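You operate a simulated robot arm through the tools that you are given. There is no shell and no other tool.

The job below is to be done with a simulated robot arm. You get a single attempt, and the scene is never put back.

TASK
Set the controls near the top of the wooden bench. At the end: the dial of the green meter is turned to volts; the switch of the teal charger is switched on; the light button of the green meter is switched off; the switch of the grey dock is switched on; whatever was shut is shut again. Leave all else as you found it, and nothing knocked over.

It is judged by the outcome, as a careful person would: the job done as asked, and still so three seconds after it is handed in. It fails if anything else is knocked over, pushed out of place, dropped, spilled or broken.

THE ROBOT
A 7-joint arm with a two-finger gripper, fixed in place. Base frame: the origin is on the floor under the middle of its stand, x ahead of it, y to its left, z up; the work surface is at about z = 0.76. Readings come in m, degrees, newtons and seconds.
With the tool pointing down near the work surface it reaches from about 0.34 to 0.72 m from the base axis. Its first joint turns from -66.0 to 66.0 degrees. Payload 2.45 kg.
The TCP is the grasp point between the finger pads, 0.026 m short of the fingertips. In the tool frame z runs along the fingers and y along their closing line. The gripper opens to 0.096 m; its body begins 0.069 m behind the TCP.
Orientation is told as [roll, pitch, yaw] about the base's x, y, z axes, in that order, counted from this pose: with the fingers straight down and closing along the base's y, the tool's x points along the base's -x, its y along +y and its z along -z.

THE INTERFACE
- The arm moves only by the tool play_rows. Its arguments are lists of equal length, an entry for each row: "delta_pos": the shift along the tool's x, y, z in units of 30 mm (1.0 is 30 mm), a list of three; "delta_rot": the turn, a rotation vector about the tool's x, y, z in units of 4 degrees (1.0 is 4 degrees), a list of three; "gripper": the closure, from 0 (fully open) to 1 (shut). In form: {"delta_pos": [[x, y, z], ...], "delta_rot": [[ax, ay, az], ...], "gripper": [gripper, ...]}. A call has 1 to 20 rows; each row shifts and turns the commanded pose from where the row before left it, along the tool's axes as they then stand. A call with a number of a shift or a turn outside -1 to 1 is refused whole. Rows are played at 5 a second. More than 0.05 m and 8.6 degrees between two rows, or a gripper value outside its range, and nothing of the call is played. A pose out of reach is approached as far as the arm can. The call stops where the force on the tool passes 40 N (or 10 N more than at its start, if that is more) or the arm is blocked; 0.2 s more then pass. The fingers move at their own pace (about 0.05 m/s each) and stop on an object; they squeeze with about 30 N. The grip force told is the motor's: it shows also when the fingers shut on nothing. Time passes only in rows, and 0.2 s behind the last, so rows that do not move let the fingers close. It gives the time, the measured TCP pose, the force on the tool (base axes), the opening and the grip force at its end, in the units of the frame above (readings bear some noise), with the torque about the TCP (base axes, N m) and any sound that the robot's microphone picked up, and new pictures: "show" is both (left out), scene, wrist or none.
- Cameras (640 x 400 px; columns grow to the right, rows downward): "scene" is fixed at [0.1722, -0.406, 1.41]; the picture's right is [0.66, -0.75, 0.00], its down [-0.52, -0.46, -0.72] and it looks along [0.54, 0.47, -0.70] (base axes); focal length 346 px, centre (320, 200). "wrist" rides on the gripper at [0.082, 0.003, -0.098] in the tool frame; the picture's right is [-0.04, 1.00, 0.00], its down [-0.73, -0.03, -0.68] and it looks along [-0.68, -0.03, 0.73] (tool axes); focal length 256 px, centre (320, 200).
- point_at(camera, pixels): for up to 12 pixels [column, row] of the newest picture of that camera ("zoom" is the newest enlarged one), the place [x, y, z] in the base frame of the surface seen there, good to about 0.003 m. No time passes.
- zoom(camera, box): a new picture of the part [left, top, right, bottom] of that camera's present view, enlarged. No time passes.
- hand_in(): hands the job in; it is judged then, once.

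Open the gripper and draw the arm clear of the work before you hand the job in, unless the task says otherwise.

The tools are called after ">>>" by a JSON object that holds its "fn" and its "kwargs". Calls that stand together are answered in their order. play_rows: Moves the arm, as the interface text tells. Its arguments: {"type":"object","properties":{"delta_pos":{"type":"array","items":{"type":"array","items":{"type":"number"}}},"delta_rot":{"type":"array","items":{"type":"array","items":{"type":"number"}}},"gripper":{"type":"array","items":{"type":"number"}},"show":{"type":"string","enum":["both","scene","wrist","none"]}},"required":["delta_pos","delta_rot","gripper"]} The other tools are called the same way: point_at (camera, pixels) gives the place of the surface under pixels of a picture; zoom (camera, box) takes an enlarged picture of a part of a camera's view; hand_in () hands the job in.

At the start:

```text
time: 0.0
eef_pos: [0.3954, -0.1024, 1.0825]
tool_rot: [0.0, -0.1, 0.0]
ft_force: [-0.5, -0.6, -0.4]
moment: [0.01, -0.02, 0.04]
finger_gap: 0.0961
gripper_force: 0.1
```

scene: 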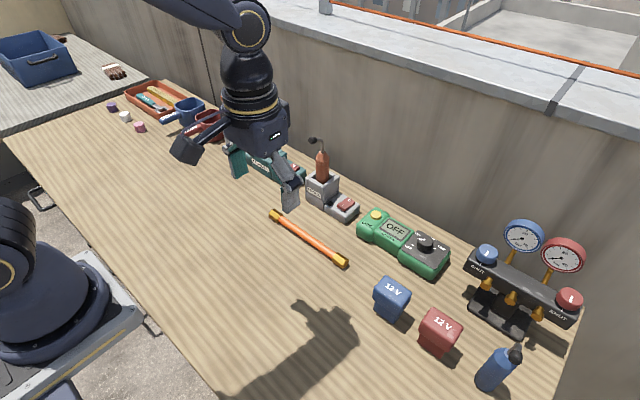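
wrist: 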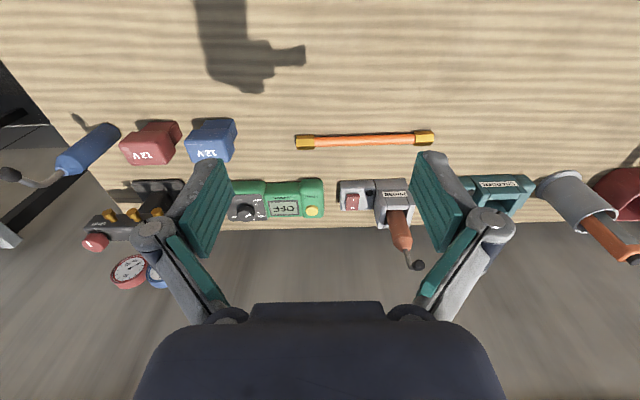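

I'll start by looking closely at the meter (around scene 405,240), the dock (335,190) and the charger (260,165).

>>> {"fn": "zoom", "kwargs": {"camera": "scene", "box": [340, 190, 460, 290]}}

>>> {"fn": "zoom", "kwargs": {"camera": "scene", "box": [280, 130, 380, 230]}}

>>> {"fn": "zoom", "kwargs": {"camera": "scene", "box": [200, 120, 320, 210]}}

>>> {"fn": "zoom", "kwargs": {"camera": "wrist", "box": [220, 160, 440, 280]}}

>>> {"fn": "zoom", "kwargs": {"camera": "wrist", "box": [420, 150, 640, 280]}}

```text
4.00 times, centred on (400, 240) of scene
```

zoom: 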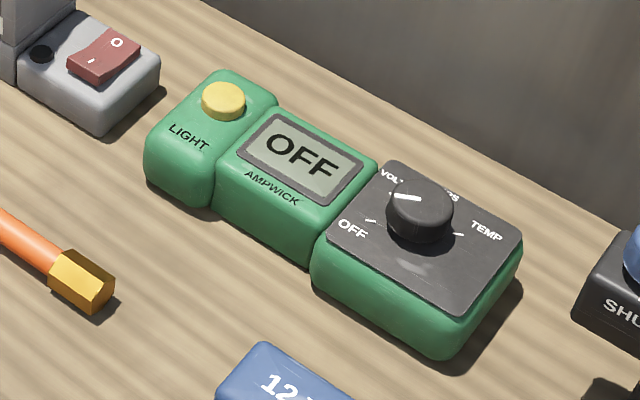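

```text
4.00 times, centred on (330, 180) of scene
```

zoom: 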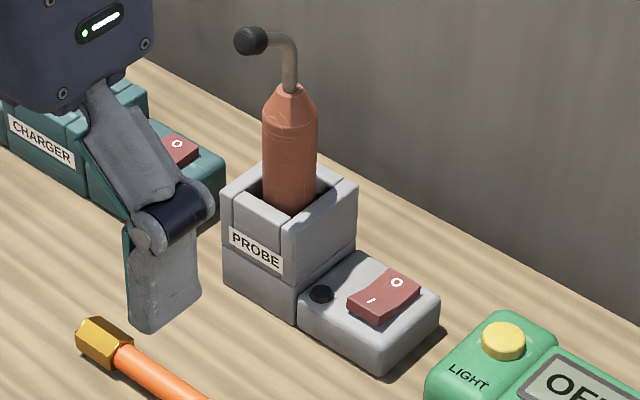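

```text
4.44 times, centred on (260, 165) of scene
```

zoom: 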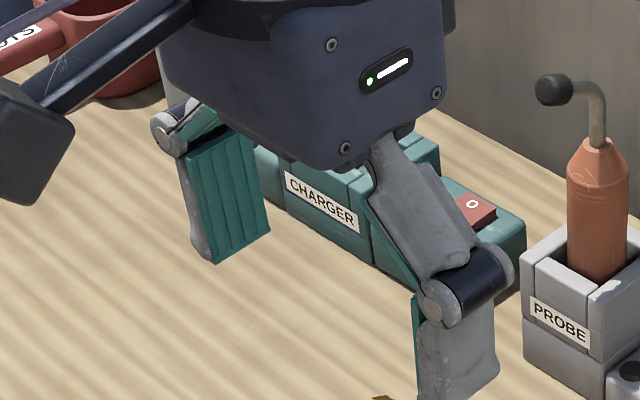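

```text
2.91 times, centred on (330, 220) of wrist
```

zoom: 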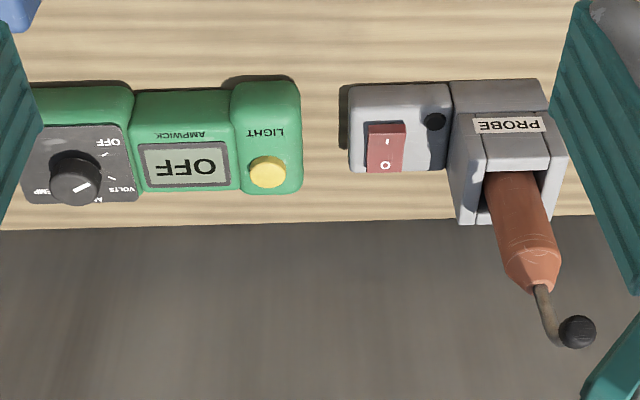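

```text
2.91 times, centred on (530, 215) of wrist
```

zoom: 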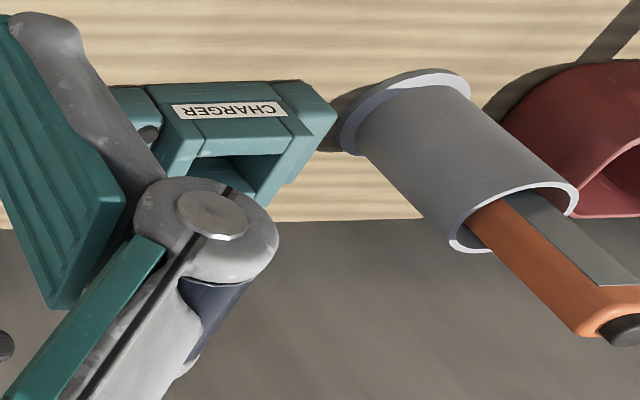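

The dial mark points to OFF, the dock rocker shows an O/- pair, and the charger is partly hidden. I'll measure positions of these parts from the scene and wrist pictures.

>>> {"fn": "point_at", "kwargs": {"camera": "scene", "pixels": [[396, 215], [376, 214], [394, 228], [425, 240], [421, 242], [446, 252], [420, 275], [342, 205], [349, 199], [330, 203], [320, 185], [400, 222]]}}

>>> {"fn": "point_at", "kwargs": {"camera": "wrist", "pixels": [[246, 212], [312, 211], [353, 203], [348, 196], [285, 208], [495, 185], [400, 185], [366, 140], [310, 142], [430, 138], [475, 200], [417, 265]]}}

```text
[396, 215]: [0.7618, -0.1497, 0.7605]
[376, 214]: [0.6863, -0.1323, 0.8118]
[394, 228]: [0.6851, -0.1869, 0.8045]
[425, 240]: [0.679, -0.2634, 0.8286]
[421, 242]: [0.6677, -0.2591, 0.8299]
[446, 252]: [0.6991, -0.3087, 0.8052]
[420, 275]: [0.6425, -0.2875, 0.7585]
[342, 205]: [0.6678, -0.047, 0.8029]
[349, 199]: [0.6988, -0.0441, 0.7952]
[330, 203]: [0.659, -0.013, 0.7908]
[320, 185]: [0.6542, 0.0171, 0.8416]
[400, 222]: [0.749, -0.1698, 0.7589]
```

```text
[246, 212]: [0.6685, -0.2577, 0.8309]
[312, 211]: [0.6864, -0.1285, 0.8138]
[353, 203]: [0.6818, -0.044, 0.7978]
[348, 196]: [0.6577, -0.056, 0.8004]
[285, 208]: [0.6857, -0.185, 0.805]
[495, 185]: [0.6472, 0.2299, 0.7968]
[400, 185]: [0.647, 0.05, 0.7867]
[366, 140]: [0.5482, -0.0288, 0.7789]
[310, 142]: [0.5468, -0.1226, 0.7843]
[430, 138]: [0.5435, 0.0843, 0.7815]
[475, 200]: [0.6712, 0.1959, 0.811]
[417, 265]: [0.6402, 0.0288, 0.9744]
```

The meter is at about x 0.68, y -0.13 to -0.26 and its top at z 0.80-0.83. I move the hand to hover in front of the meter so that the wrist camera sees the button and dial closely.

>>> {"fn": "play_rows", "kwargs": {"delta_pos": [[-0.7, -0.65, 0.55], [-0.7, -0.65, 0.55], [-0.7, -0.65, 0.55], [-0.7, -0.65, 0.55], [-0.7, -0.65, 0.55], [0, 0, 0]], "delta_rot": [[0, 0, 0], [0, 0, 0], [0, 0, 0], [0, 0, 0], [0, 0, 0], [0, 0, 0]], "gripper": [0, 0, 0, 0, 0, 0], "show": "both"}}

```text
time: 1.4
eef_pos: [0.5018, -0.2009, 0.9981]
tool_rot: [0.0, -0.1, 0.0]
ft_force: [-0.3, -0.2, -0.3]
moment: [0.0, 0.01, 0.0]
finger_gap: 0.0956
gripper_force: 0.0
```

scene: 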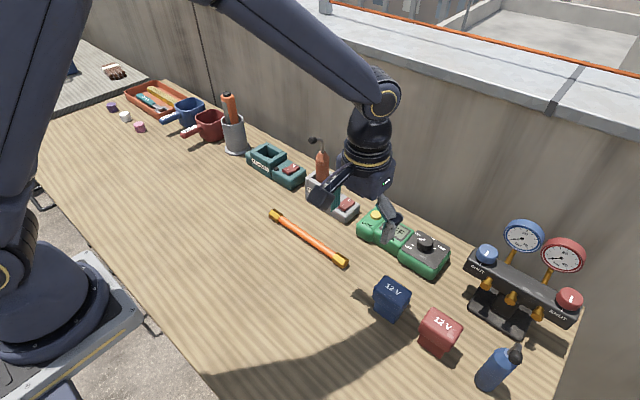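
wrist: 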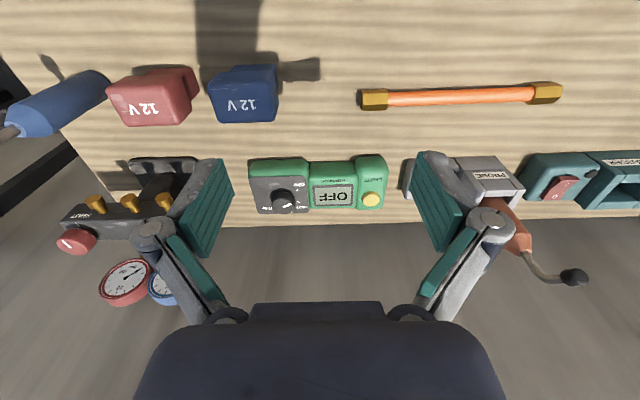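

The meter is now in the wrist picture at columns 250-385. I enlarge it, plus the charger in the scene view which is now clear at (275,165).

>>> {"fn": "zoom", "kwargs": {"camera": "wrist", "box": [240, 140, 400, 240]}}

>>> {"fn": "zoom", "kwargs": {"camera": "wrist", "box": [520, 140, 640, 220]}}

>>> {"fn": "zoom", "kwargs": {"camera": "scene", "box": [235, 130, 325, 200]}}

>>> {"fn": "zoom", "kwargs": {"camera": "scene", "box": [310, 185, 390, 235]}}

```text
4.00 times, centred on (320, 190) of wrist
```

zoom: 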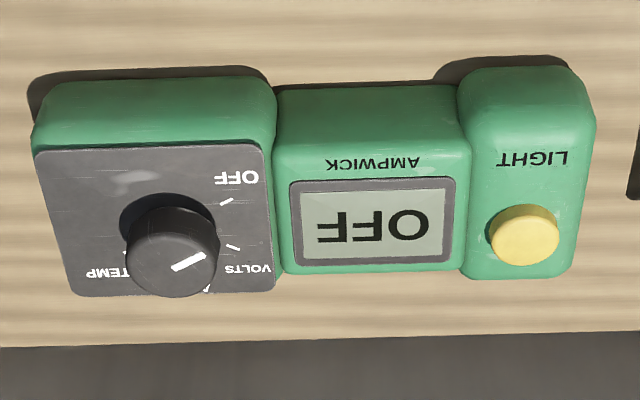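

```text
5.00 times, centred on (580, 180) of wrist
```

zoom: 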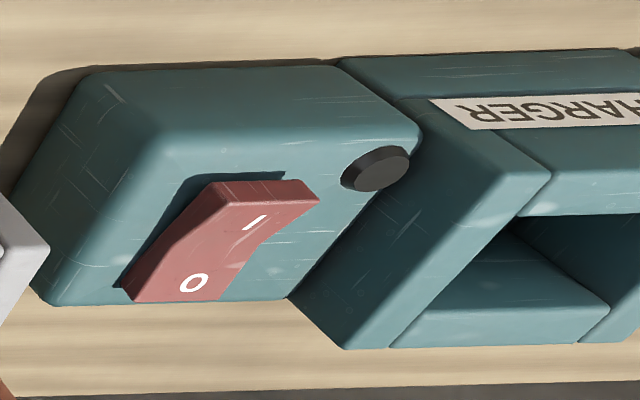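

```text
5.71 times, centred on (280, 165) of scene
```

zoom: 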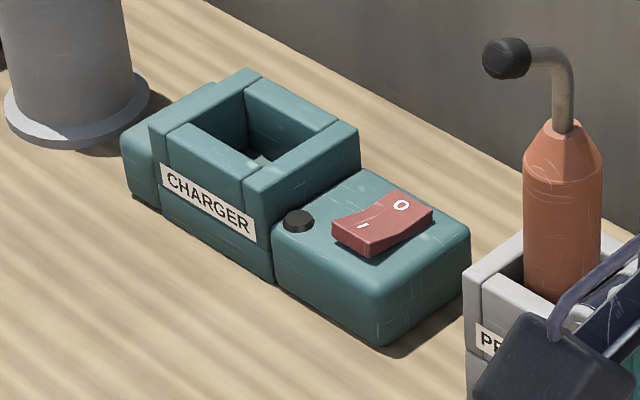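

```text
8.00 times, centred on (350, 210) of scene
```

zoom: 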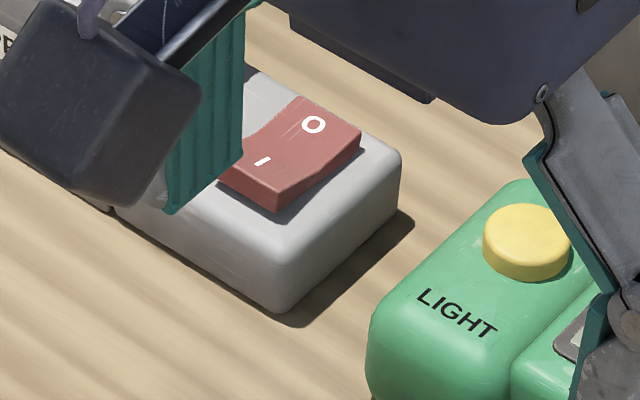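

The charger and dock rockers both have the O (far) end pressed and the "-" (near) end raised, so both are off. I look at the dial more tightly to get the tick angles and the button height.

>>> {"fn": "zoom", "kwargs": {"camera": "wrist", "box": [245, 165, 325, 215]}}

>>> {"fn": "point_at", "kwargs": {"camera": "wrist", "pixels": [[283, 204], [296.5, 190], [298, 202], [291, 204], [285, 206], [275, 200], [371, 197], [371, 203], [371, 192], [378, 185], [352, 200], [365, 180]]}}

```text
8.00 times, centred on (285, 190) of wrist
```

zoom: 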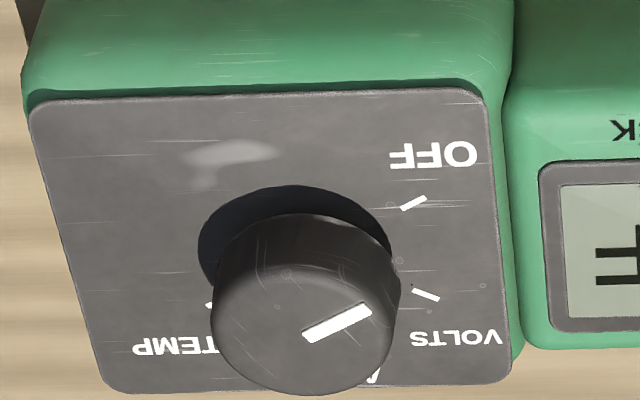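

```text
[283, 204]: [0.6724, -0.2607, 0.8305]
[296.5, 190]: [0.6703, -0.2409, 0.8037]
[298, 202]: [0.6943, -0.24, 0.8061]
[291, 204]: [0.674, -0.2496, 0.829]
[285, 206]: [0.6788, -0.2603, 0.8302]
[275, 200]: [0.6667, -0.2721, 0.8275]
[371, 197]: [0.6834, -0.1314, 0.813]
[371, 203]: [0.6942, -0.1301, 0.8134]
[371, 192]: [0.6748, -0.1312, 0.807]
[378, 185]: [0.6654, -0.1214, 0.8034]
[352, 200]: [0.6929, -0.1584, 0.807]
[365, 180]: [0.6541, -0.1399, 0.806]
```

The enlarged dial shows the OFF tick at (414,203), the VOLTS tick at (426,295), and the pointer running (305,335)-(370,310). I measure these in base coordinates.

>>> {"fn": "point_at", "kwargs": {"camera": "zoom", "pixels": [[404, 207], [425, 200], [414, 291], [437, 299], [308, 334], [366, 311], [225, 320], [390, 320], [305, 280], [305, 385], [208, 303], [305, 330]]}}

```text
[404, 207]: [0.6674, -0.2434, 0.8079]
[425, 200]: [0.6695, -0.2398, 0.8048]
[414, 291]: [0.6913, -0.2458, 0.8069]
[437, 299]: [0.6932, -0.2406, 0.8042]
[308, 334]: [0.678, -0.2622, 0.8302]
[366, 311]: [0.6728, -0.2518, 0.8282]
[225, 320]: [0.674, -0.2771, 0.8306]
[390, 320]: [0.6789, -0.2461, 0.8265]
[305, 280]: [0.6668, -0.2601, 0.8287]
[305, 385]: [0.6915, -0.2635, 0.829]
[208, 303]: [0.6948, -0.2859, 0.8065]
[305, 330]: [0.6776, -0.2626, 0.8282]
```

Knob centre is about (0.679, -0.262), top z 0.829, and VOLTS lies about 60° clockwise from OFF. I now measure the fingers and the manifold/gauges nearby to check clearances.

>>> {"fn": "point_at", "kwargs": {"camera": "wrist", "pixels": [[222, 165], [190, 250], [205, 257], [232, 185], [75, 240], [125, 278], [160, 290], [165, 198], [150, 165], [120, 215], [195, 180], [160, 270]]}}

>>> {"fn": "point_at", "kwargs": {"camera": "scene", "pixels": [[487, 253], [522, 237], [563, 255], [568, 298], [470, 262], [475, 305], [522, 222], [563, 238], [520, 285]]}}

>>> {"fn": "zoom", "kwargs": {"camera": "wrist", "box": [130, 140, 330, 330]}}

```text
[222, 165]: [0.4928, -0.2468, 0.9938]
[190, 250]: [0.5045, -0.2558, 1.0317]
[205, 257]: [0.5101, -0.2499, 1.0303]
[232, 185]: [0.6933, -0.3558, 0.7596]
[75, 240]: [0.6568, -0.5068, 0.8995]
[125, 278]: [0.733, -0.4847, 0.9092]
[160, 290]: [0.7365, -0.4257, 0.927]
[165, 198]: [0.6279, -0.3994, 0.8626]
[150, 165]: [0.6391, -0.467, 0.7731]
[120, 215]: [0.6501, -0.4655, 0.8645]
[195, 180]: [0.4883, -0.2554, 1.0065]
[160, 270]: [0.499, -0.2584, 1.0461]
```

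```text
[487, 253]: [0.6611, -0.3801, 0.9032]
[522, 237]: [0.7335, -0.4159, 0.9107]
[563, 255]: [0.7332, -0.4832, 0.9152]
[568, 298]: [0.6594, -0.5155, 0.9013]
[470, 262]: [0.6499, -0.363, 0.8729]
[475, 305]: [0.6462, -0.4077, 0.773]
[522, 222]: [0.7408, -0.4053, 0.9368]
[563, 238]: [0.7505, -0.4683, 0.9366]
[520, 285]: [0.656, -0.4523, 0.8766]
```

```text
2.11 times, centred on (230, 235) of wrist
```

zoom: 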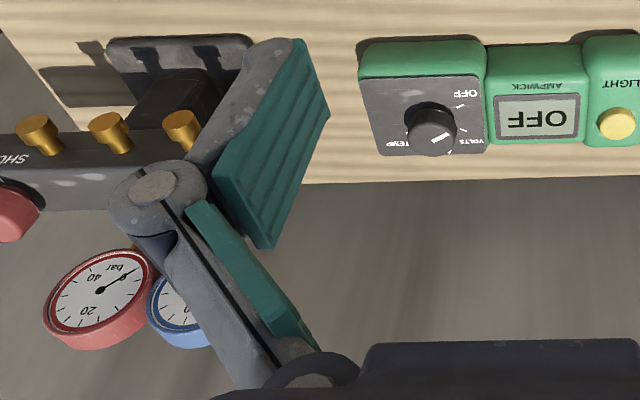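

The manifold's nearest point is the blue knob at y ≈ -0.36, which leaves the gripper clear at y -0.262. I part-close the fingers and move over the knob at z ≈ 0.95, staying high.

>>> {"fn": "play_rows", "kwargs": {"delta_pos": [[-0.8, -0.29, 0.23], [-0.8, -0.29, 0.23], [-0.8, -0.29, 0.23], [-0.8, -0.29, 0.23], [-0.8, -0.29, 0.23], [-0.8, -0.29, 0.23], [-0.8, -0.29, 0.23], [0, 0, 0], [0, 0, 0]], "delta_rot": [[0, 0, 0], [0, 0, 0], [0, 0, 0], [0, 0, 0], [0, 0, 0], [0, 0, 0], [0, 0, 0], [0, 0, 0], [0, 0, 0]], "gripper": [0.2, 0.45, 0.45, 0.45, 0.45, 0.45, 0.45, 0.45, 0.45], "show": "both"}}

```text
time: 3.4
eef_pos: [0.6702, -0.26, 0.9495]
tool_rot: [0.0, 0.0, 0.0]
ft_force: [-0.1, -0.4, -0.3]
moment: [0.01, 0.02, 0.04]
finger_gap: 0.0527
gripper_force: 0.1
```

scene: 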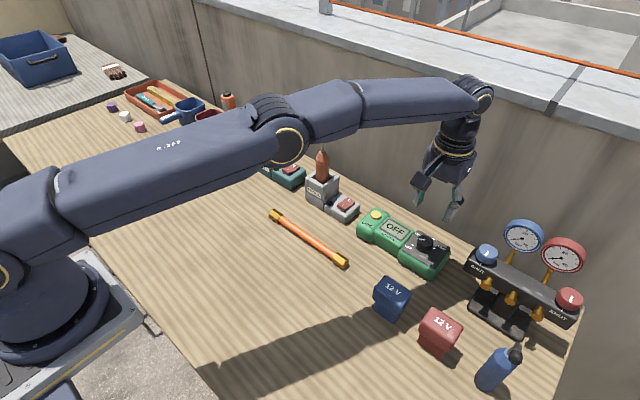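
wrist: 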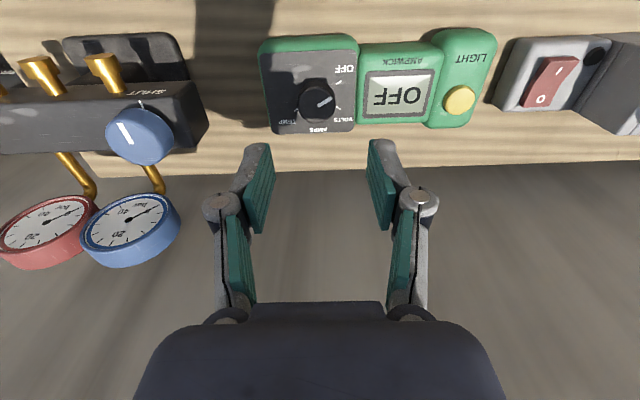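

The hand is over the panel and the reach is fine so far. I refine the dial centre from this closer view.

>>> {"fn": "zoom", "kwargs": {"camera": "wrist", "box": [250, 50, 410, 150]}}

>>> {"fn": "point_at", "kwargs": {"camera": "wrist", "pixels": [[301, 103], [332, 103], [317, 88], [317, 119], [317, 104], [325, 97], [459, 100], [459, 88], [446, 100], [470, 100], [459, 110]]}}

```text
4.00 times, centred on (330, 100) of wrist
```

zoom: 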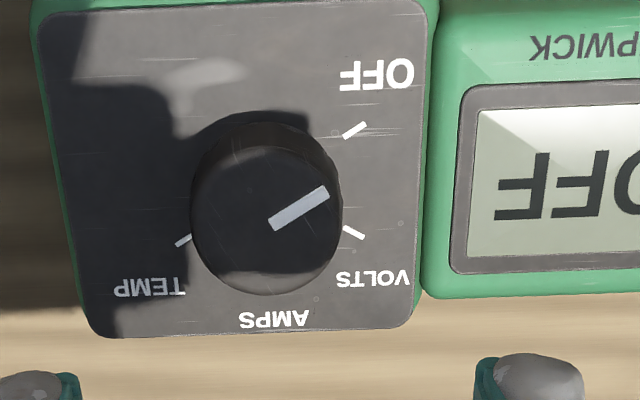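

```text
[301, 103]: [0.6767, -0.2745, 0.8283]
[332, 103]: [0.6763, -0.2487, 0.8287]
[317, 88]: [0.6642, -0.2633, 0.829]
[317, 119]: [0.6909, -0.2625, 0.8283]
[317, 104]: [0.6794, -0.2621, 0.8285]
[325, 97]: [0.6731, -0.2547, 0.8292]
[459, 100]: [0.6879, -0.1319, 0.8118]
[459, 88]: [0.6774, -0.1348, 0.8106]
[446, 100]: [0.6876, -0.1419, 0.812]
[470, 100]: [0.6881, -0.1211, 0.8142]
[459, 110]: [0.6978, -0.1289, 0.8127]
```

Knob centre refined to about (0.678, -0.262), top 0.829. I centre over it and pre-turn the hand by -30° so the 60° clockwise turn ends at +30°.

>>> {"fn": "play_rows", "kwargs": {"delta_pos": [[-0.27, -0.07, 0], [0, 0, 0], [0, 0, 0], [0, 0, 0], [0, 0, 0], [0, 0, 0], [0, 0, 0], [0, 0, 0], [0, 0, 0], [0, 0, 0]], "delta_rot": [[0, 0, 0], [0, 0, -0.9375], [0, 0, -0.9375], [0, 0, -0.9375], [0, 0, -0.9375], [0, 0, -0.9375], [0, 0, -0.9375], [0, 0, -0.9375], [0, 0, -0.9375], [0, 0, 0]], "gripper": [0.45, 0.45, 0.45, 0.45, 0.45, 0.45, 0.45, 0.45, 0.45, 0.45], "show": "both"}}

```text
time: 5.6
eef_pos: [0.674, -0.2596, 0.9511]
tool_rot: [0.0, 0.0, 30.0]
ft_force: [0.0, 0.2, 0.9]
moment: [0.01, 0.0, 0.0]
finger_gap: 0.0526
gripper_force: 0.1
out of reach, approached as far as the arm can: row 1
```

scene: 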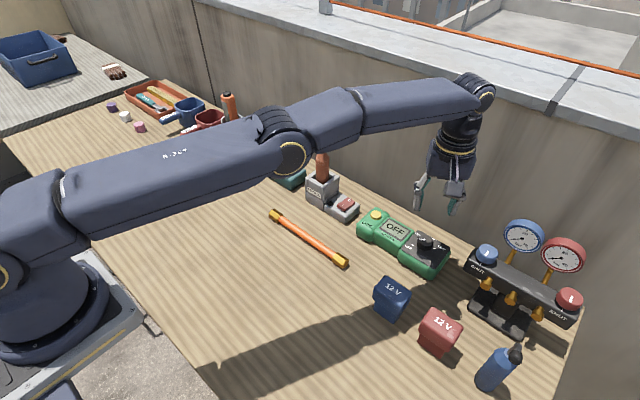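
wrist: 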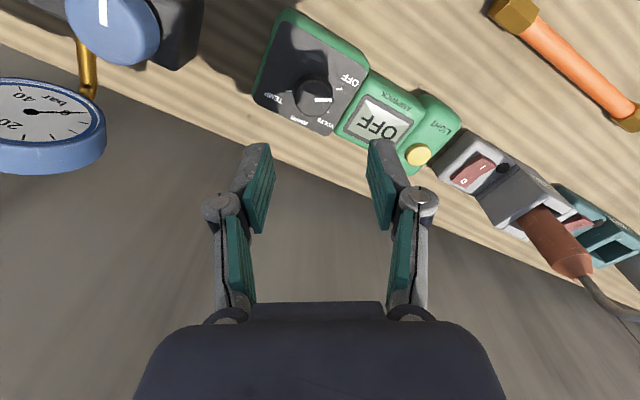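

The arm stopped 4 mm short in x (out of reach at this height). I descend to z ≈ 0.87, still above the knob top, to see whether the reach improves lower down.

>>> {"fn": "play_rows", "kwargs": {"delta_pos": [[0, 0, 0.9], [0, 0, 0.9], [0, 0, 0.85], [0, 0, 0]], "delta_rot": [[0, 0, 0], [0, 0, 0], [0, 0, 0], [0, 0, 0]], "gripper": [0.45, 0.45, 0.45, 0.45], "show": "both"}}

```text
time: 6.6
eef_pos: [0.6719, -0.2596, 0.8721]
tool_rot: [0.0, -0.1, 30.0]
ft_force: [0.1, 0.8, -1.0]
moment: [-0.03, 0.01, 0.0]
finger_gap: 0.0528
gripper_force: 0.0
```

scene: 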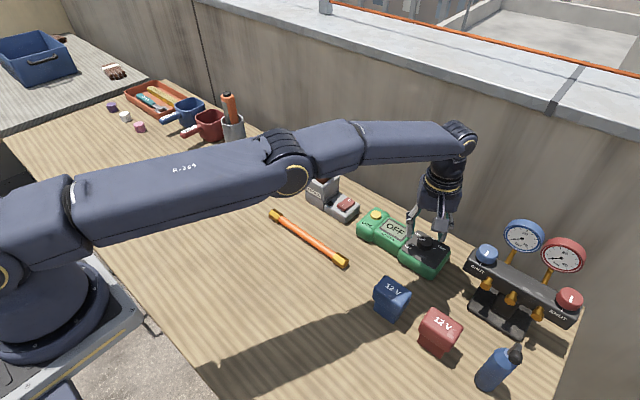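
wrist: 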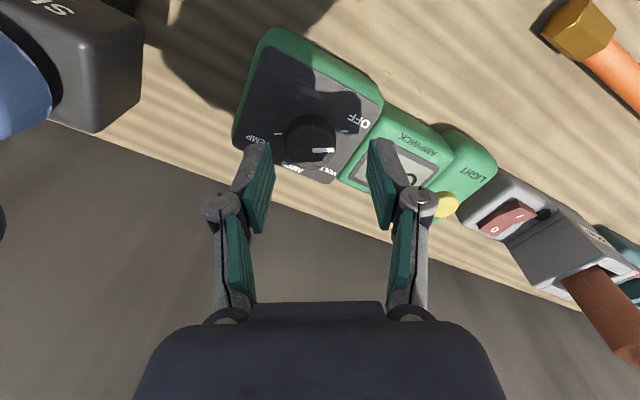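

At this height I try the remaining 6 mm outward shift to see if it is reachable.

>>> {"fn": "play_rows", "kwargs": {"delta_pos": [[-0.13, -0.17, 0], [0, 0, 0]], "delta_rot": [[0, 0, 0], [0, 0, 0]], "gripper": [0.45, 0.45], "show": "wrist"}}

```text
time: 7.2
eef_pos: [0.6728, -0.2603, 0.8726]
tool_rot: [0.0, -0.1, 29.9]
ft_force: [1.1, -0.8, -0.1]
moment: [-0.01, 0.04, 0.0]
finger_gap: 0.0528
gripper_force: 0.0
out of reach, approached as far as the arm can: row 1
```

wrist: 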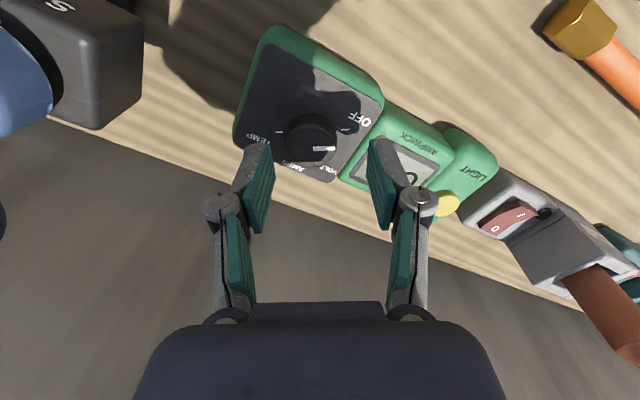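

Still out of reach at vertical, so I tilt the tool 3° with the tips outward (keeping the TCP) and then take the small outward shift.

>>> {"fn": "play_rows", "kwargs": {"delta_pos": [[0, 0, 0], [-0.083, -0.09, 0], [0, 0, 0]], "delta_rot": [[0.584, -0.471, 0], [0, 0, 0], [0, 0, 0]], "gripper": [0.45, 0.45, 0.45], "show": "both"}}

```text
time: 8.0
eef_pos: [0.6775, -0.2608, 0.8734]
tool_rot: [-2.4, -2.0, 30.1]
ft_force: [-0.2, -0.2, 0.2]
moment: [0.0, 0.01, -0.01]
finger_gap: 0.0528
gripper_force: 0.0
```

scene: 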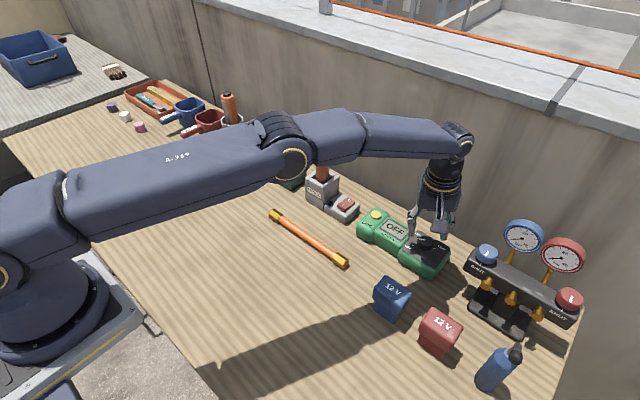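
wrist: 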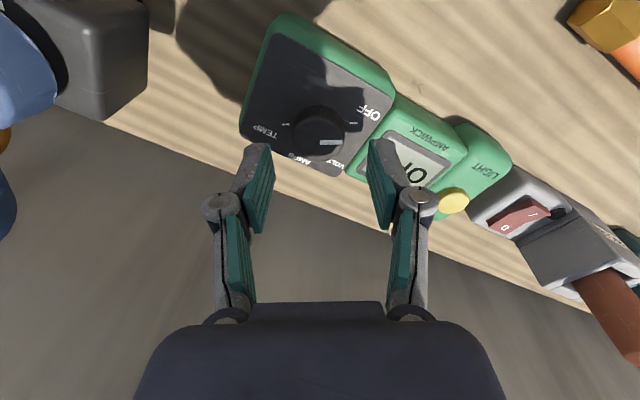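

The TCP is now at (0.6775, -0.2608), in line with the knob. I descend about 35 mm so the pads straddle the knob with the tips ~7 mm above the panel.

>>> {"fn": "play_rows", "kwargs": {"delta_pos": [[0, 0, 0.4], [0, 0, 0.4], [0, 0, 0.35], [0, 0, 0]], "delta_rot": [[0, 0, 0], [0, 0, 0], [0, 0, 0], [0, 0, 0]], "gripper": [0.45, 0.45, 0.45, 0.45], "show": "both"}}

>>> {"fn": "zoom", "kwargs": {"camera": "wrist", "box": [230, 100, 410, 240]}}

>>> {"fn": "zoom", "kwargs": {"camera": "scene", "box": [360, 180, 480, 280]}}

```text
time: 9.0
eef_pos: [0.6773, -0.2627, 0.8388]
tool_rot: [-2.3, -1.9, 30.0]
ft_force: [-0.3, -0.1, 0.2]
moment: [-0.01, -0.03, 0.0]
finger_gap: 0.0526
gripper_force: 0.1
```

scene: 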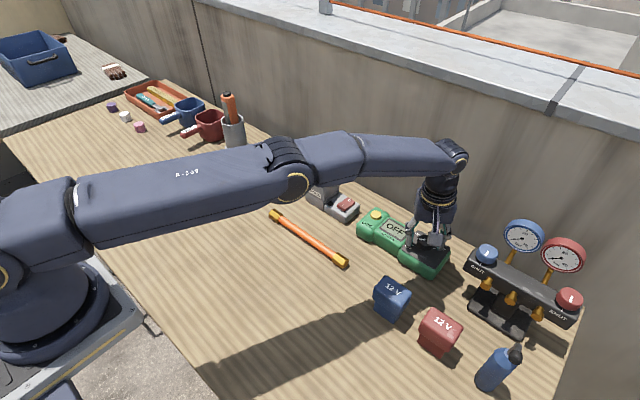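
wrist: 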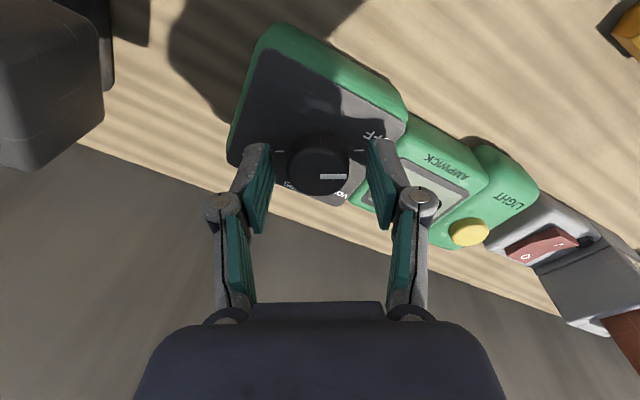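

```text
2.86 times, centred on (320, 170) of wrist
```

zoom: 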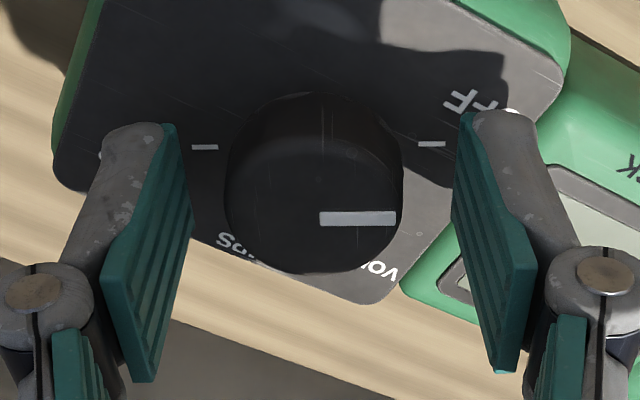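

```text
4.00 times, centred on (420, 230) of scene
```

zoom: 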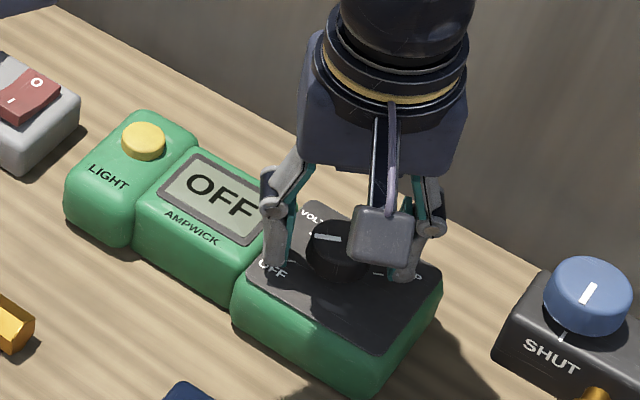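

The knob sits centred between the pads (wrist ~ (318,175)), with its pointer parallel to the closing line. I close on the knob without moving.

>>> {"fn": "play_rows", "kwargs": {"delta_pos": [[0, 0, 0], [0, 0, 0], [0, 0, 0], [0, 0, 0]], "delta_rot": [[0, 0, 0], [0, 0, 0], [0, 0, 0], [0, 0, 0]], "gripper": [0.6, 0.8, 1, 1], "show": "wrist"}}

```text
time: 10.0
eef_pos: [0.6782, -0.2601, 0.8394]
tool_rot: [-2.3, -2.0, 30.0]
ft_force: [1.2, -3.1, 0.5]
moment: [-0.09, -0.11, -0.11]
finger_gap: 0.0333
gripper_force: 30.7
```

wrist: 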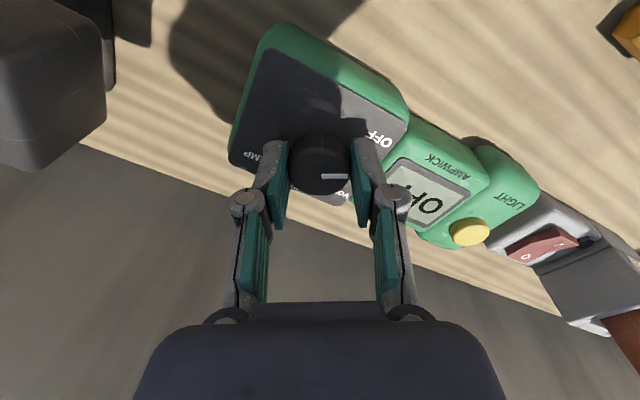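

The pads hold the knob (gap 0.033, 30 N, little side force). I start turning clockwise (positive tool z) by 24° and watch.

>>> {"fn": "play_rows", "kwargs": {"delta_pos": [[0, 0, 0], [0, 0, 0], [0, 0, 0], [0, 0, 0], [0, 0, 0], [0, 0, 0], [0, 0, 0]], "delta_rot": [[0, 0, 1], [0, 0, 1], [0, 0, 1], [0, 0, 1], [0, 0, 1], [0, 0, 1], [0, 0, 0]], "gripper": [1, 1, 1, 1, 1, 1, 1], "show": "both"}}

```text
time: 11.6
eef_pos: [0.6784, -0.2631, 0.8377]
tool_rot: [-1.4, -2.7, 6.0]
ft_force: [-10.1, -1.8, 14.2]
moment: [-0.17, 0.71, -0.03]
finger_gap: 0.0332
gripper_force: 30.0
```

scene: 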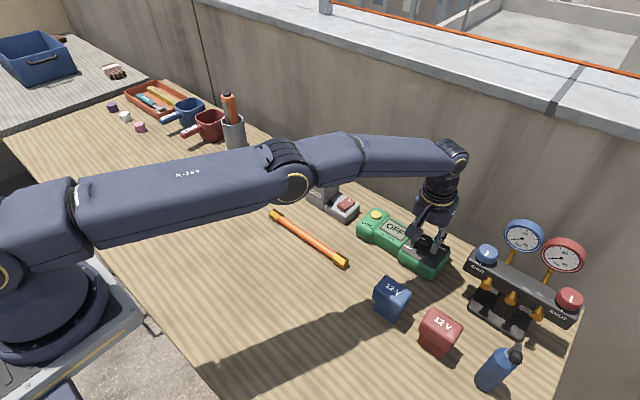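
wrist: 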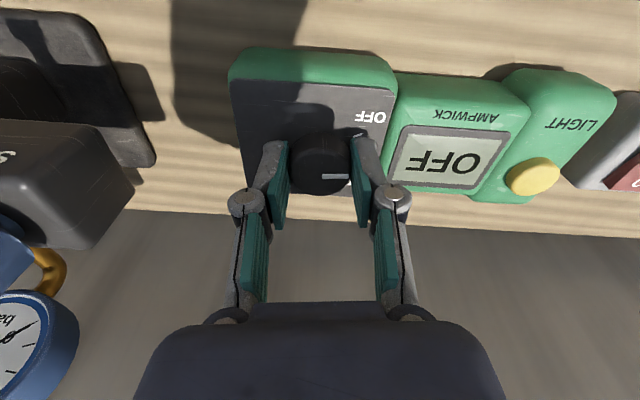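

The pointer has stayed aligned with the pads, so the knob is turning with the hand (now yaw 6°). I check the meter has not shifted before turning on.

>>> {"fn": "point_at", "kwargs": {"camera": "scene", "pixels": [[376, 214], [394, 228], [342, 205]]}}

>>> {"fn": "zoom", "kwargs": {"camera": "scene", "box": [360, 190, 480, 290]}}

```text
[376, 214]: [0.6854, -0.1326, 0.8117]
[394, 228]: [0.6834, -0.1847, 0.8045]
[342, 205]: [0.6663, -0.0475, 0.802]
```

```text
4.00 times, centred on (420, 240) of scene
```

zoom: 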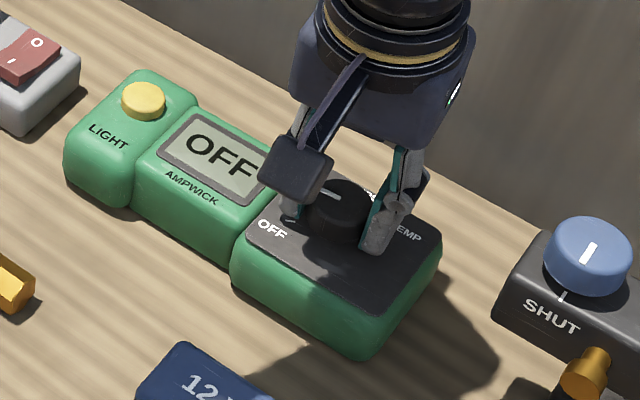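

The meter's points are unchanged, so it is fixed. I turn another 20° clockwise.

>>> {"fn": "play_rows", "kwargs": {"delta_pos": [[0, 0, -0.02], [0, 0, -0.02], [0, 0, 0], [0, 0, 0], [0, 0, 0], [0, 0, 0]], "delta_rot": [[0, 0, 1], [0, 0, 1], [0, 0, 1], [0, 0, 1], [0, 0, 1], [0, 0, 0]], "gripper": [1, 1, 1, 1, 1, 1], "show": "both"}}

>>> {"fn": "zoom", "kwargs": {"camera": "scene", "box": [360, 190, 480, 290]}}

```text
time: 13.0
eef_pos: [0.6791, -0.2605, 0.8384]
tool_rot: [-0.3, -3.0, -13.9]
ft_force: [2.1, -1.3, -1.1]
moment: [-0.22, -0.06, -0.01]
finger_gap: 0.0334
gripper_force: 29.9
```

scene: 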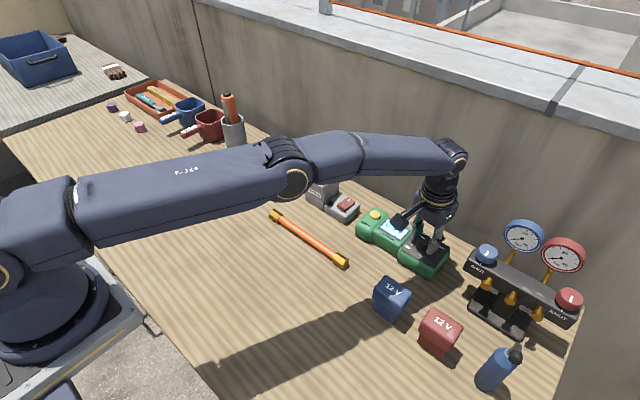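
wrist: 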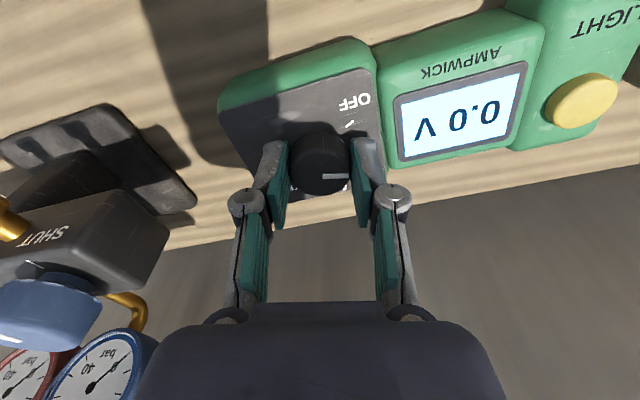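

```text
4.00 times, centred on (420, 240) of scene
```

zoom: 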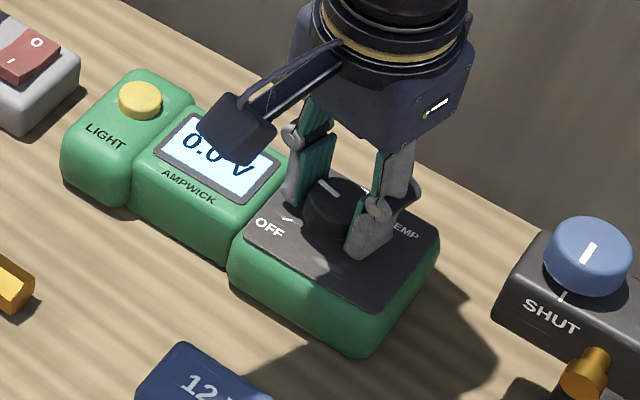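

The display has switched to "0.0 V" with a bright backlight, so the light is presently on and must be pushed off. I finish the last 16° so the pointer lines up with the VOLTS tick.

>>> {"fn": "play_rows", "kwargs": {"delta_pos": [[0, 0, 0], [0, 0, 0], [0, 0, 0], [0, 0, 0], [0, 0, 0]], "delta_rot": [[0, 0, 1], [0, 0, 1], [0, 0, 1], [0, 0, 1], [0, 0, 0]], "gripper": [1, 1, 1, 1, 1], "show": "both"}}

>>> {"fn": "zoom", "kwargs": {"camera": "scene", "box": [360, 190, 480, 290]}}

```text
time: 14.2
eef_pos: [0.6781, -0.2613, 0.8382]
tool_rot: [0.4, -3.0, -30.1]
ft_force: [1.9, 1.3, 0.0]
moment: [-0.36, 0.12, -0.02]
finger_gap: 0.0333
gripper_force: 30.1
```

scene: 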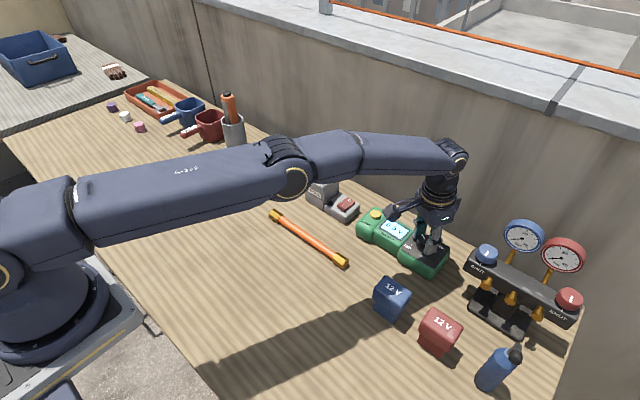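
wrist: 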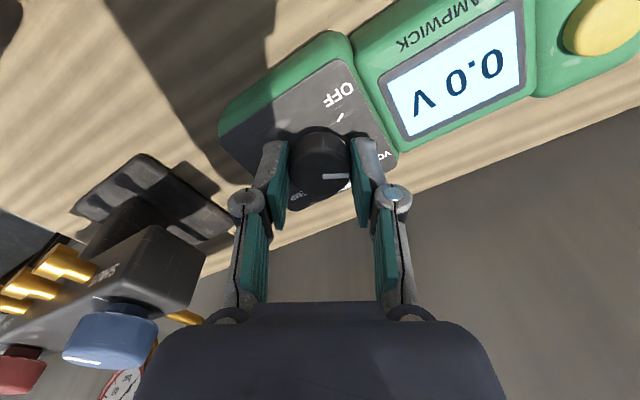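

```text
4.00 times, centred on (420, 240) of scene
```

zoom: 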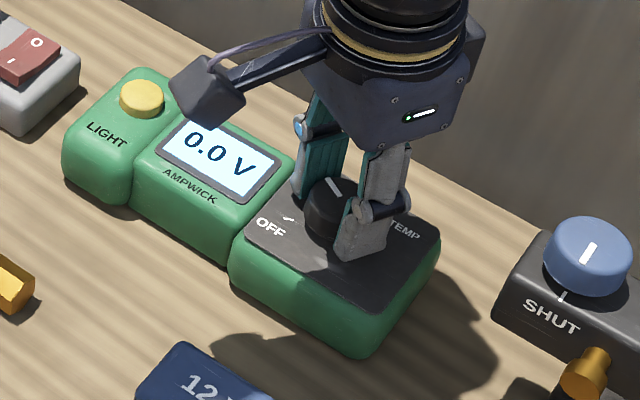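

The pointer now lines up with VOLTS and the display shows 0.0 V. I open the fingers to 0.053 and lift straight off the knob.

>>> {"fn": "play_rows", "kwargs": {"delta_pos": [[0, 0, 0], [0, 0, 0], [0, 0, -0.5], [0, 0, -0.8], [0, 0, -0.9], [0, 0, -0.9], [0, 0, 0]], "delta_rot": [[0, 0, 0], [0, 0, 0], [0, 0, 0], [0, 0, 0], [0, 0, 0], [0, 0, 0], [0, 0, 0]], "gripper": [0.45, 0.45, 0.45, 0.45, 0.45, 0.45, 0.45], "show": "both"}}

>>> {"fn": "zoom", "kwargs": {"camera": "scene", "box": [340, 190, 460, 290]}}

```text
time: 15.8
eef_pos: [0.6755, -0.2596, 0.9301]
tool_rot: [0.4, -2.9, -30.1]
ft_force: [-0.8, 1.4, 0.9]
moment: [0.02, 0.03, 0.0]
finger_gap: 0.0526
gripper_force: 0.2
```

scene: 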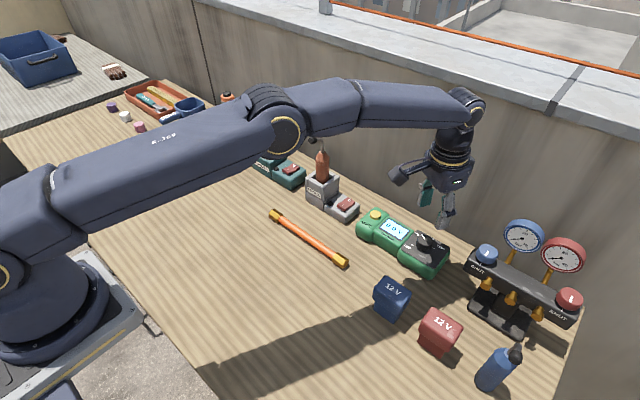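
wrist: 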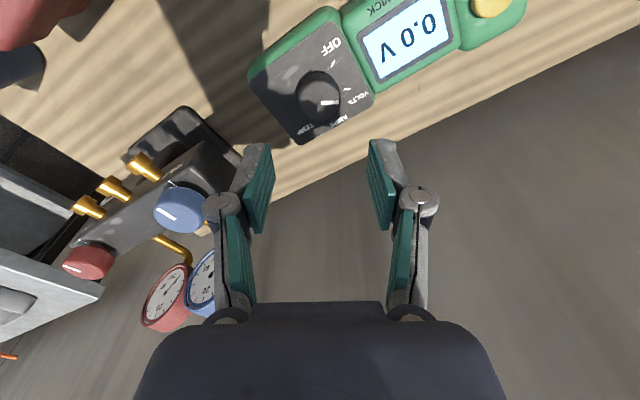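

```text
4.00 times, centred on (400, 240) of scene
```

zoom: 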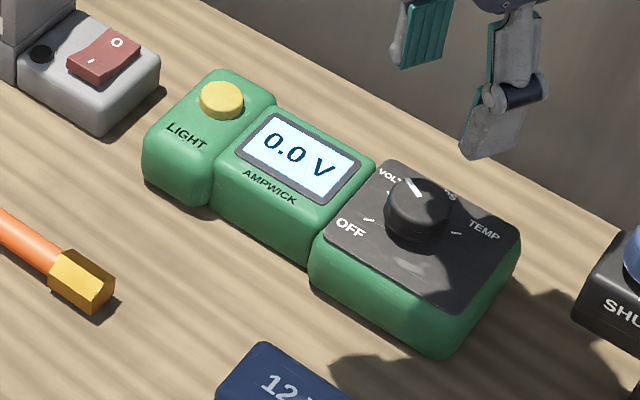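

The meter reads 0.0 V with the pointer on VOLTS, and it has not moved noticeably. Before the presses I measure the dock, probe and charger geometry from the clear scene view to check the gripper's room near the standing probe.

>>> {"fn": "zoom", "kwargs": {"camera": "scene", "box": [290, 130, 370, 230]}}

>>> {"fn": "point_at", "kwargs": {"camera": "scene", "pixels": [[322, 165], [318, 178], [321, 152], [313, 140], [326, 176], [308, 178], [306, 190], [330, 180], [339, 184], [342, 207], [350, 199], [338, 203]]}}

>>> {"fn": "point_at", "kwargs": {"camera": "scene", "pixels": [[287, 170], [290, 168], [295, 166], [299, 168], [288, 173], [276, 168], [297, 184], [304, 178], [281, 160], [262, 150], [250, 160], [292, 173]]}}

```text
4.00 times, centred on (330, 180) of scene
```

zoom: 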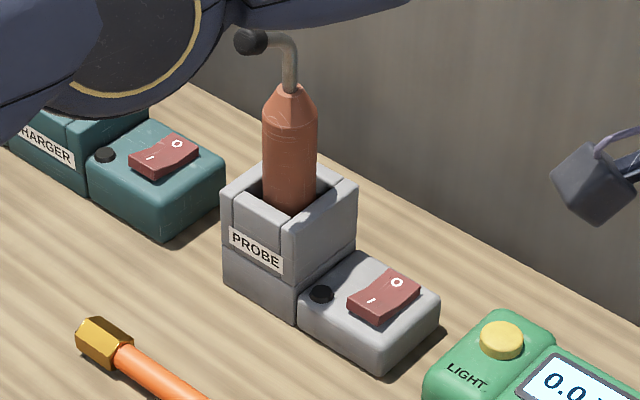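

```text
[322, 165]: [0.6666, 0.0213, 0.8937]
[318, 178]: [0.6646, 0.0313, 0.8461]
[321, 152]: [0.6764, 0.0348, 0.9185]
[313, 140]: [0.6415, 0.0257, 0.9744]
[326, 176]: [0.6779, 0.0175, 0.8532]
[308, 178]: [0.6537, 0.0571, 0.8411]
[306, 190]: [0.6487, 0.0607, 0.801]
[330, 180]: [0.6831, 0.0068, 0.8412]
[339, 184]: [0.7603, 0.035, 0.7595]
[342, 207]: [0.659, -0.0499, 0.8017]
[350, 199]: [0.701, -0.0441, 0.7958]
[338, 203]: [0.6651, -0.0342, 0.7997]
```

```text
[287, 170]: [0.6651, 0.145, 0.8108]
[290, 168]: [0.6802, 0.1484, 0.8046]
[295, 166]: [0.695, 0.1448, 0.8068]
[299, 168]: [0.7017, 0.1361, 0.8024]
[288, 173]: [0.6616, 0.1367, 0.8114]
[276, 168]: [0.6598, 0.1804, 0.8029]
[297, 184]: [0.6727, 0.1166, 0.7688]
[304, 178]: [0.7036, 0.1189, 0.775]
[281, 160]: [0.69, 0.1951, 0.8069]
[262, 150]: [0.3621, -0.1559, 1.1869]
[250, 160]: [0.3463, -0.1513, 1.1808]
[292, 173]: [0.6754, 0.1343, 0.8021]
```

The probe handle stands at (0.672, 0.028) so I will keep the hand right of it. First I square the hand up, shut the fingers, and move over the light button at (0.686, -0.131), staying at z ≈ 0.90.

>>> {"fn": "play_rows", "kwargs": {"delta_pos": [[0, 0, 0], [0, 0, 0], [0, 0, 0], [0, 0, 0], [0, 0, 0], [0, 0, 0], [0, 0, 0], [0, 0, 0], [0, 0, 0], [-0.07, 0.86, 0.2], [-0.07, 0.86, 0.2], [-0.07, 0.86, 0.2], [-0.07, 0.86, 0.2], [-0.07, 0.85, 0.2], [0, 0, 0]], "delta_rot": [[0, 0, -0.9375], [0, 0, -0.9375], [0, 0, -0.9375], [0, 0, -0.9375], [0, 0, -0.9375], [0, 0, -0.9375], [0, 0, -0.9375], [0, 0, -0.9375], [-0.27, 0.7, 0], [0, 0, 0], [0, 0, 0], [0, 0, 0], [0, 0, 0], [0, 0, 0], [0, 0, 0]], "gripper": [0.45, 0.45, 0.6, 0.8, 1, 1, 1, 1, 1, 1, 1, 1, 1, 1, 1], "show": "both"}}

```text
time: 19.0
eef_pos: [0.6826, -0.1323, 0.9025]
tool_rot: [0.0, -0.1, 0.1]
ft_force: [-0.3, 0.5, 0.5]
moment: [-0.01, 0.0, 0.03]
finger_gap: 0.0
gripper_force: 28.1
```

scene: 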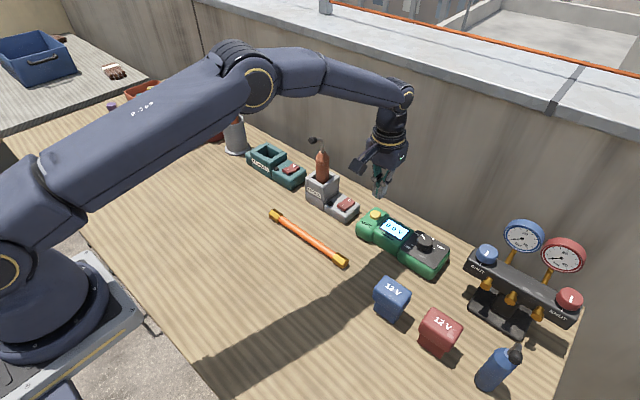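
wrist: 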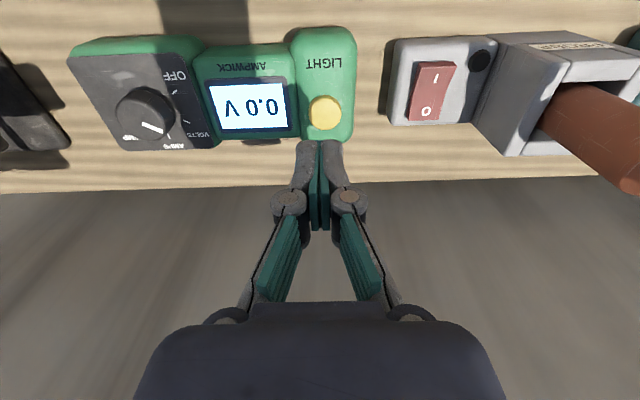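

The shut fingers hover just above the button (wrist (325,113)). I measure the button and both rockers from this view.

>>> {"fn": "point_at", "kwargs": {"camera": "wrist", "pixels": [[325, 113], [325, 99], [325, 127], [311, 113], [339, 113], [325, 85], [435, 65], [433, 78], [428, 105], [424, 119], [445, 90], [481, 60]]}}

>>> {"fn": "zoom", "kwargs": {"camera": "wrist", "box": [290, 20, 500, 150]}}

```text
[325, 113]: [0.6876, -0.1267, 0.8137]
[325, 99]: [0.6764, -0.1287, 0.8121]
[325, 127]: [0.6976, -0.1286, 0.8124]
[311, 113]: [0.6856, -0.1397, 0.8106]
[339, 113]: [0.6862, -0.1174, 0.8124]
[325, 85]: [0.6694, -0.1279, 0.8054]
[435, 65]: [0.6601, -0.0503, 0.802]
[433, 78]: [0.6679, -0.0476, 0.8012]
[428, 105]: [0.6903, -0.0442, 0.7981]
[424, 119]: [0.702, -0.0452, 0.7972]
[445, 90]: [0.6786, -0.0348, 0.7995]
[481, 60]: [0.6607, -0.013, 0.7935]
```

```text
3.05 times, centred on (395, 85) of wrist
```

zoom: 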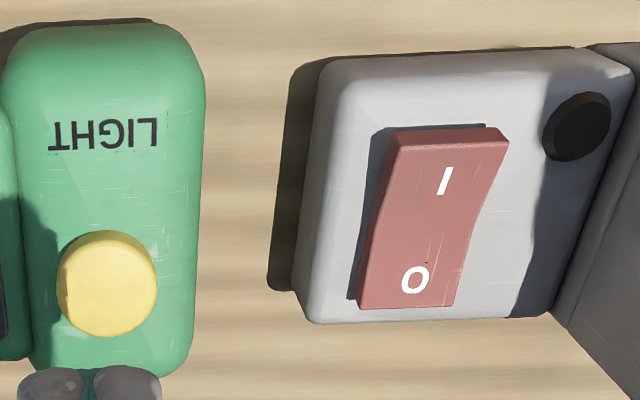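

Button centre is about (0.687, -0.128), top 0.8125. I centre over it and descend to leave the tips about 5 mm above.

>>> {"fn": "play_rows", "kwargs": {"delta_pos": [[-0.15, 0.14, 0.3], [0, 0, 0.8], [0, 0, 0.85], [0, 0, 0]], "delta_rot": [[0, 0, 0], [0, 0, 0], [0, 0, 0], [0, 0, 0]], "gripper": [1, 1, 1, 1], "show": "both"}}

>>> {"fn": "zoom", "kwargs": {"camera": "scene", "box": [330, 170, 430, 250]}}

```text
time: 20.0
eef_pos: [0.6897, -0.1299, 0.8434]
tool_rot: [0.0, 0.0, 0.0]
ft_force: [0.4, 0.5, -0.7]
moment: [0.04, 0.02, 0.0]
finger_gap: 0.0
gripper_force: 28.7
```

scene: 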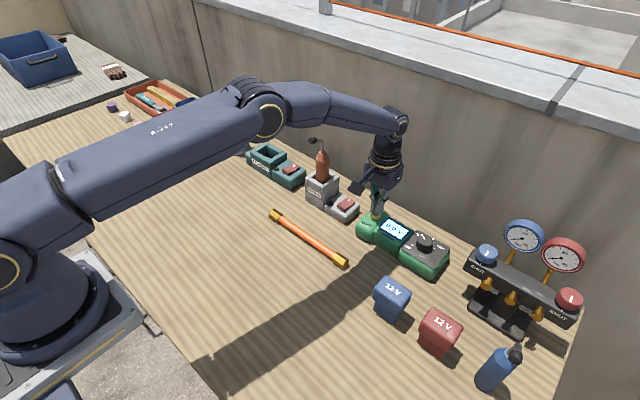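
wrist: 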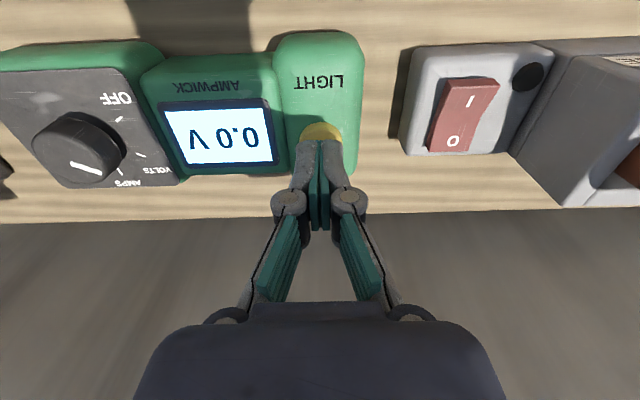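

```text
5.00 times, centred on (380, 210) of scene
```

zoom: 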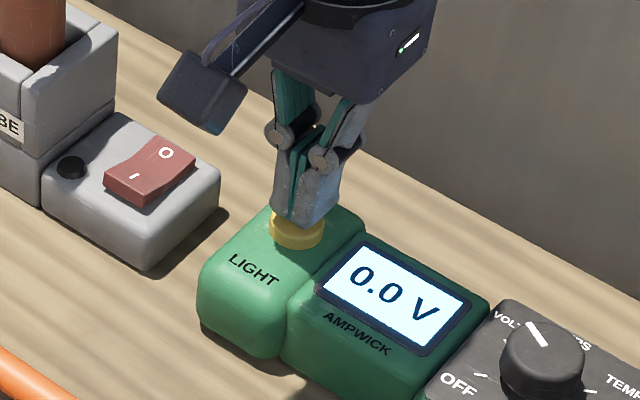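

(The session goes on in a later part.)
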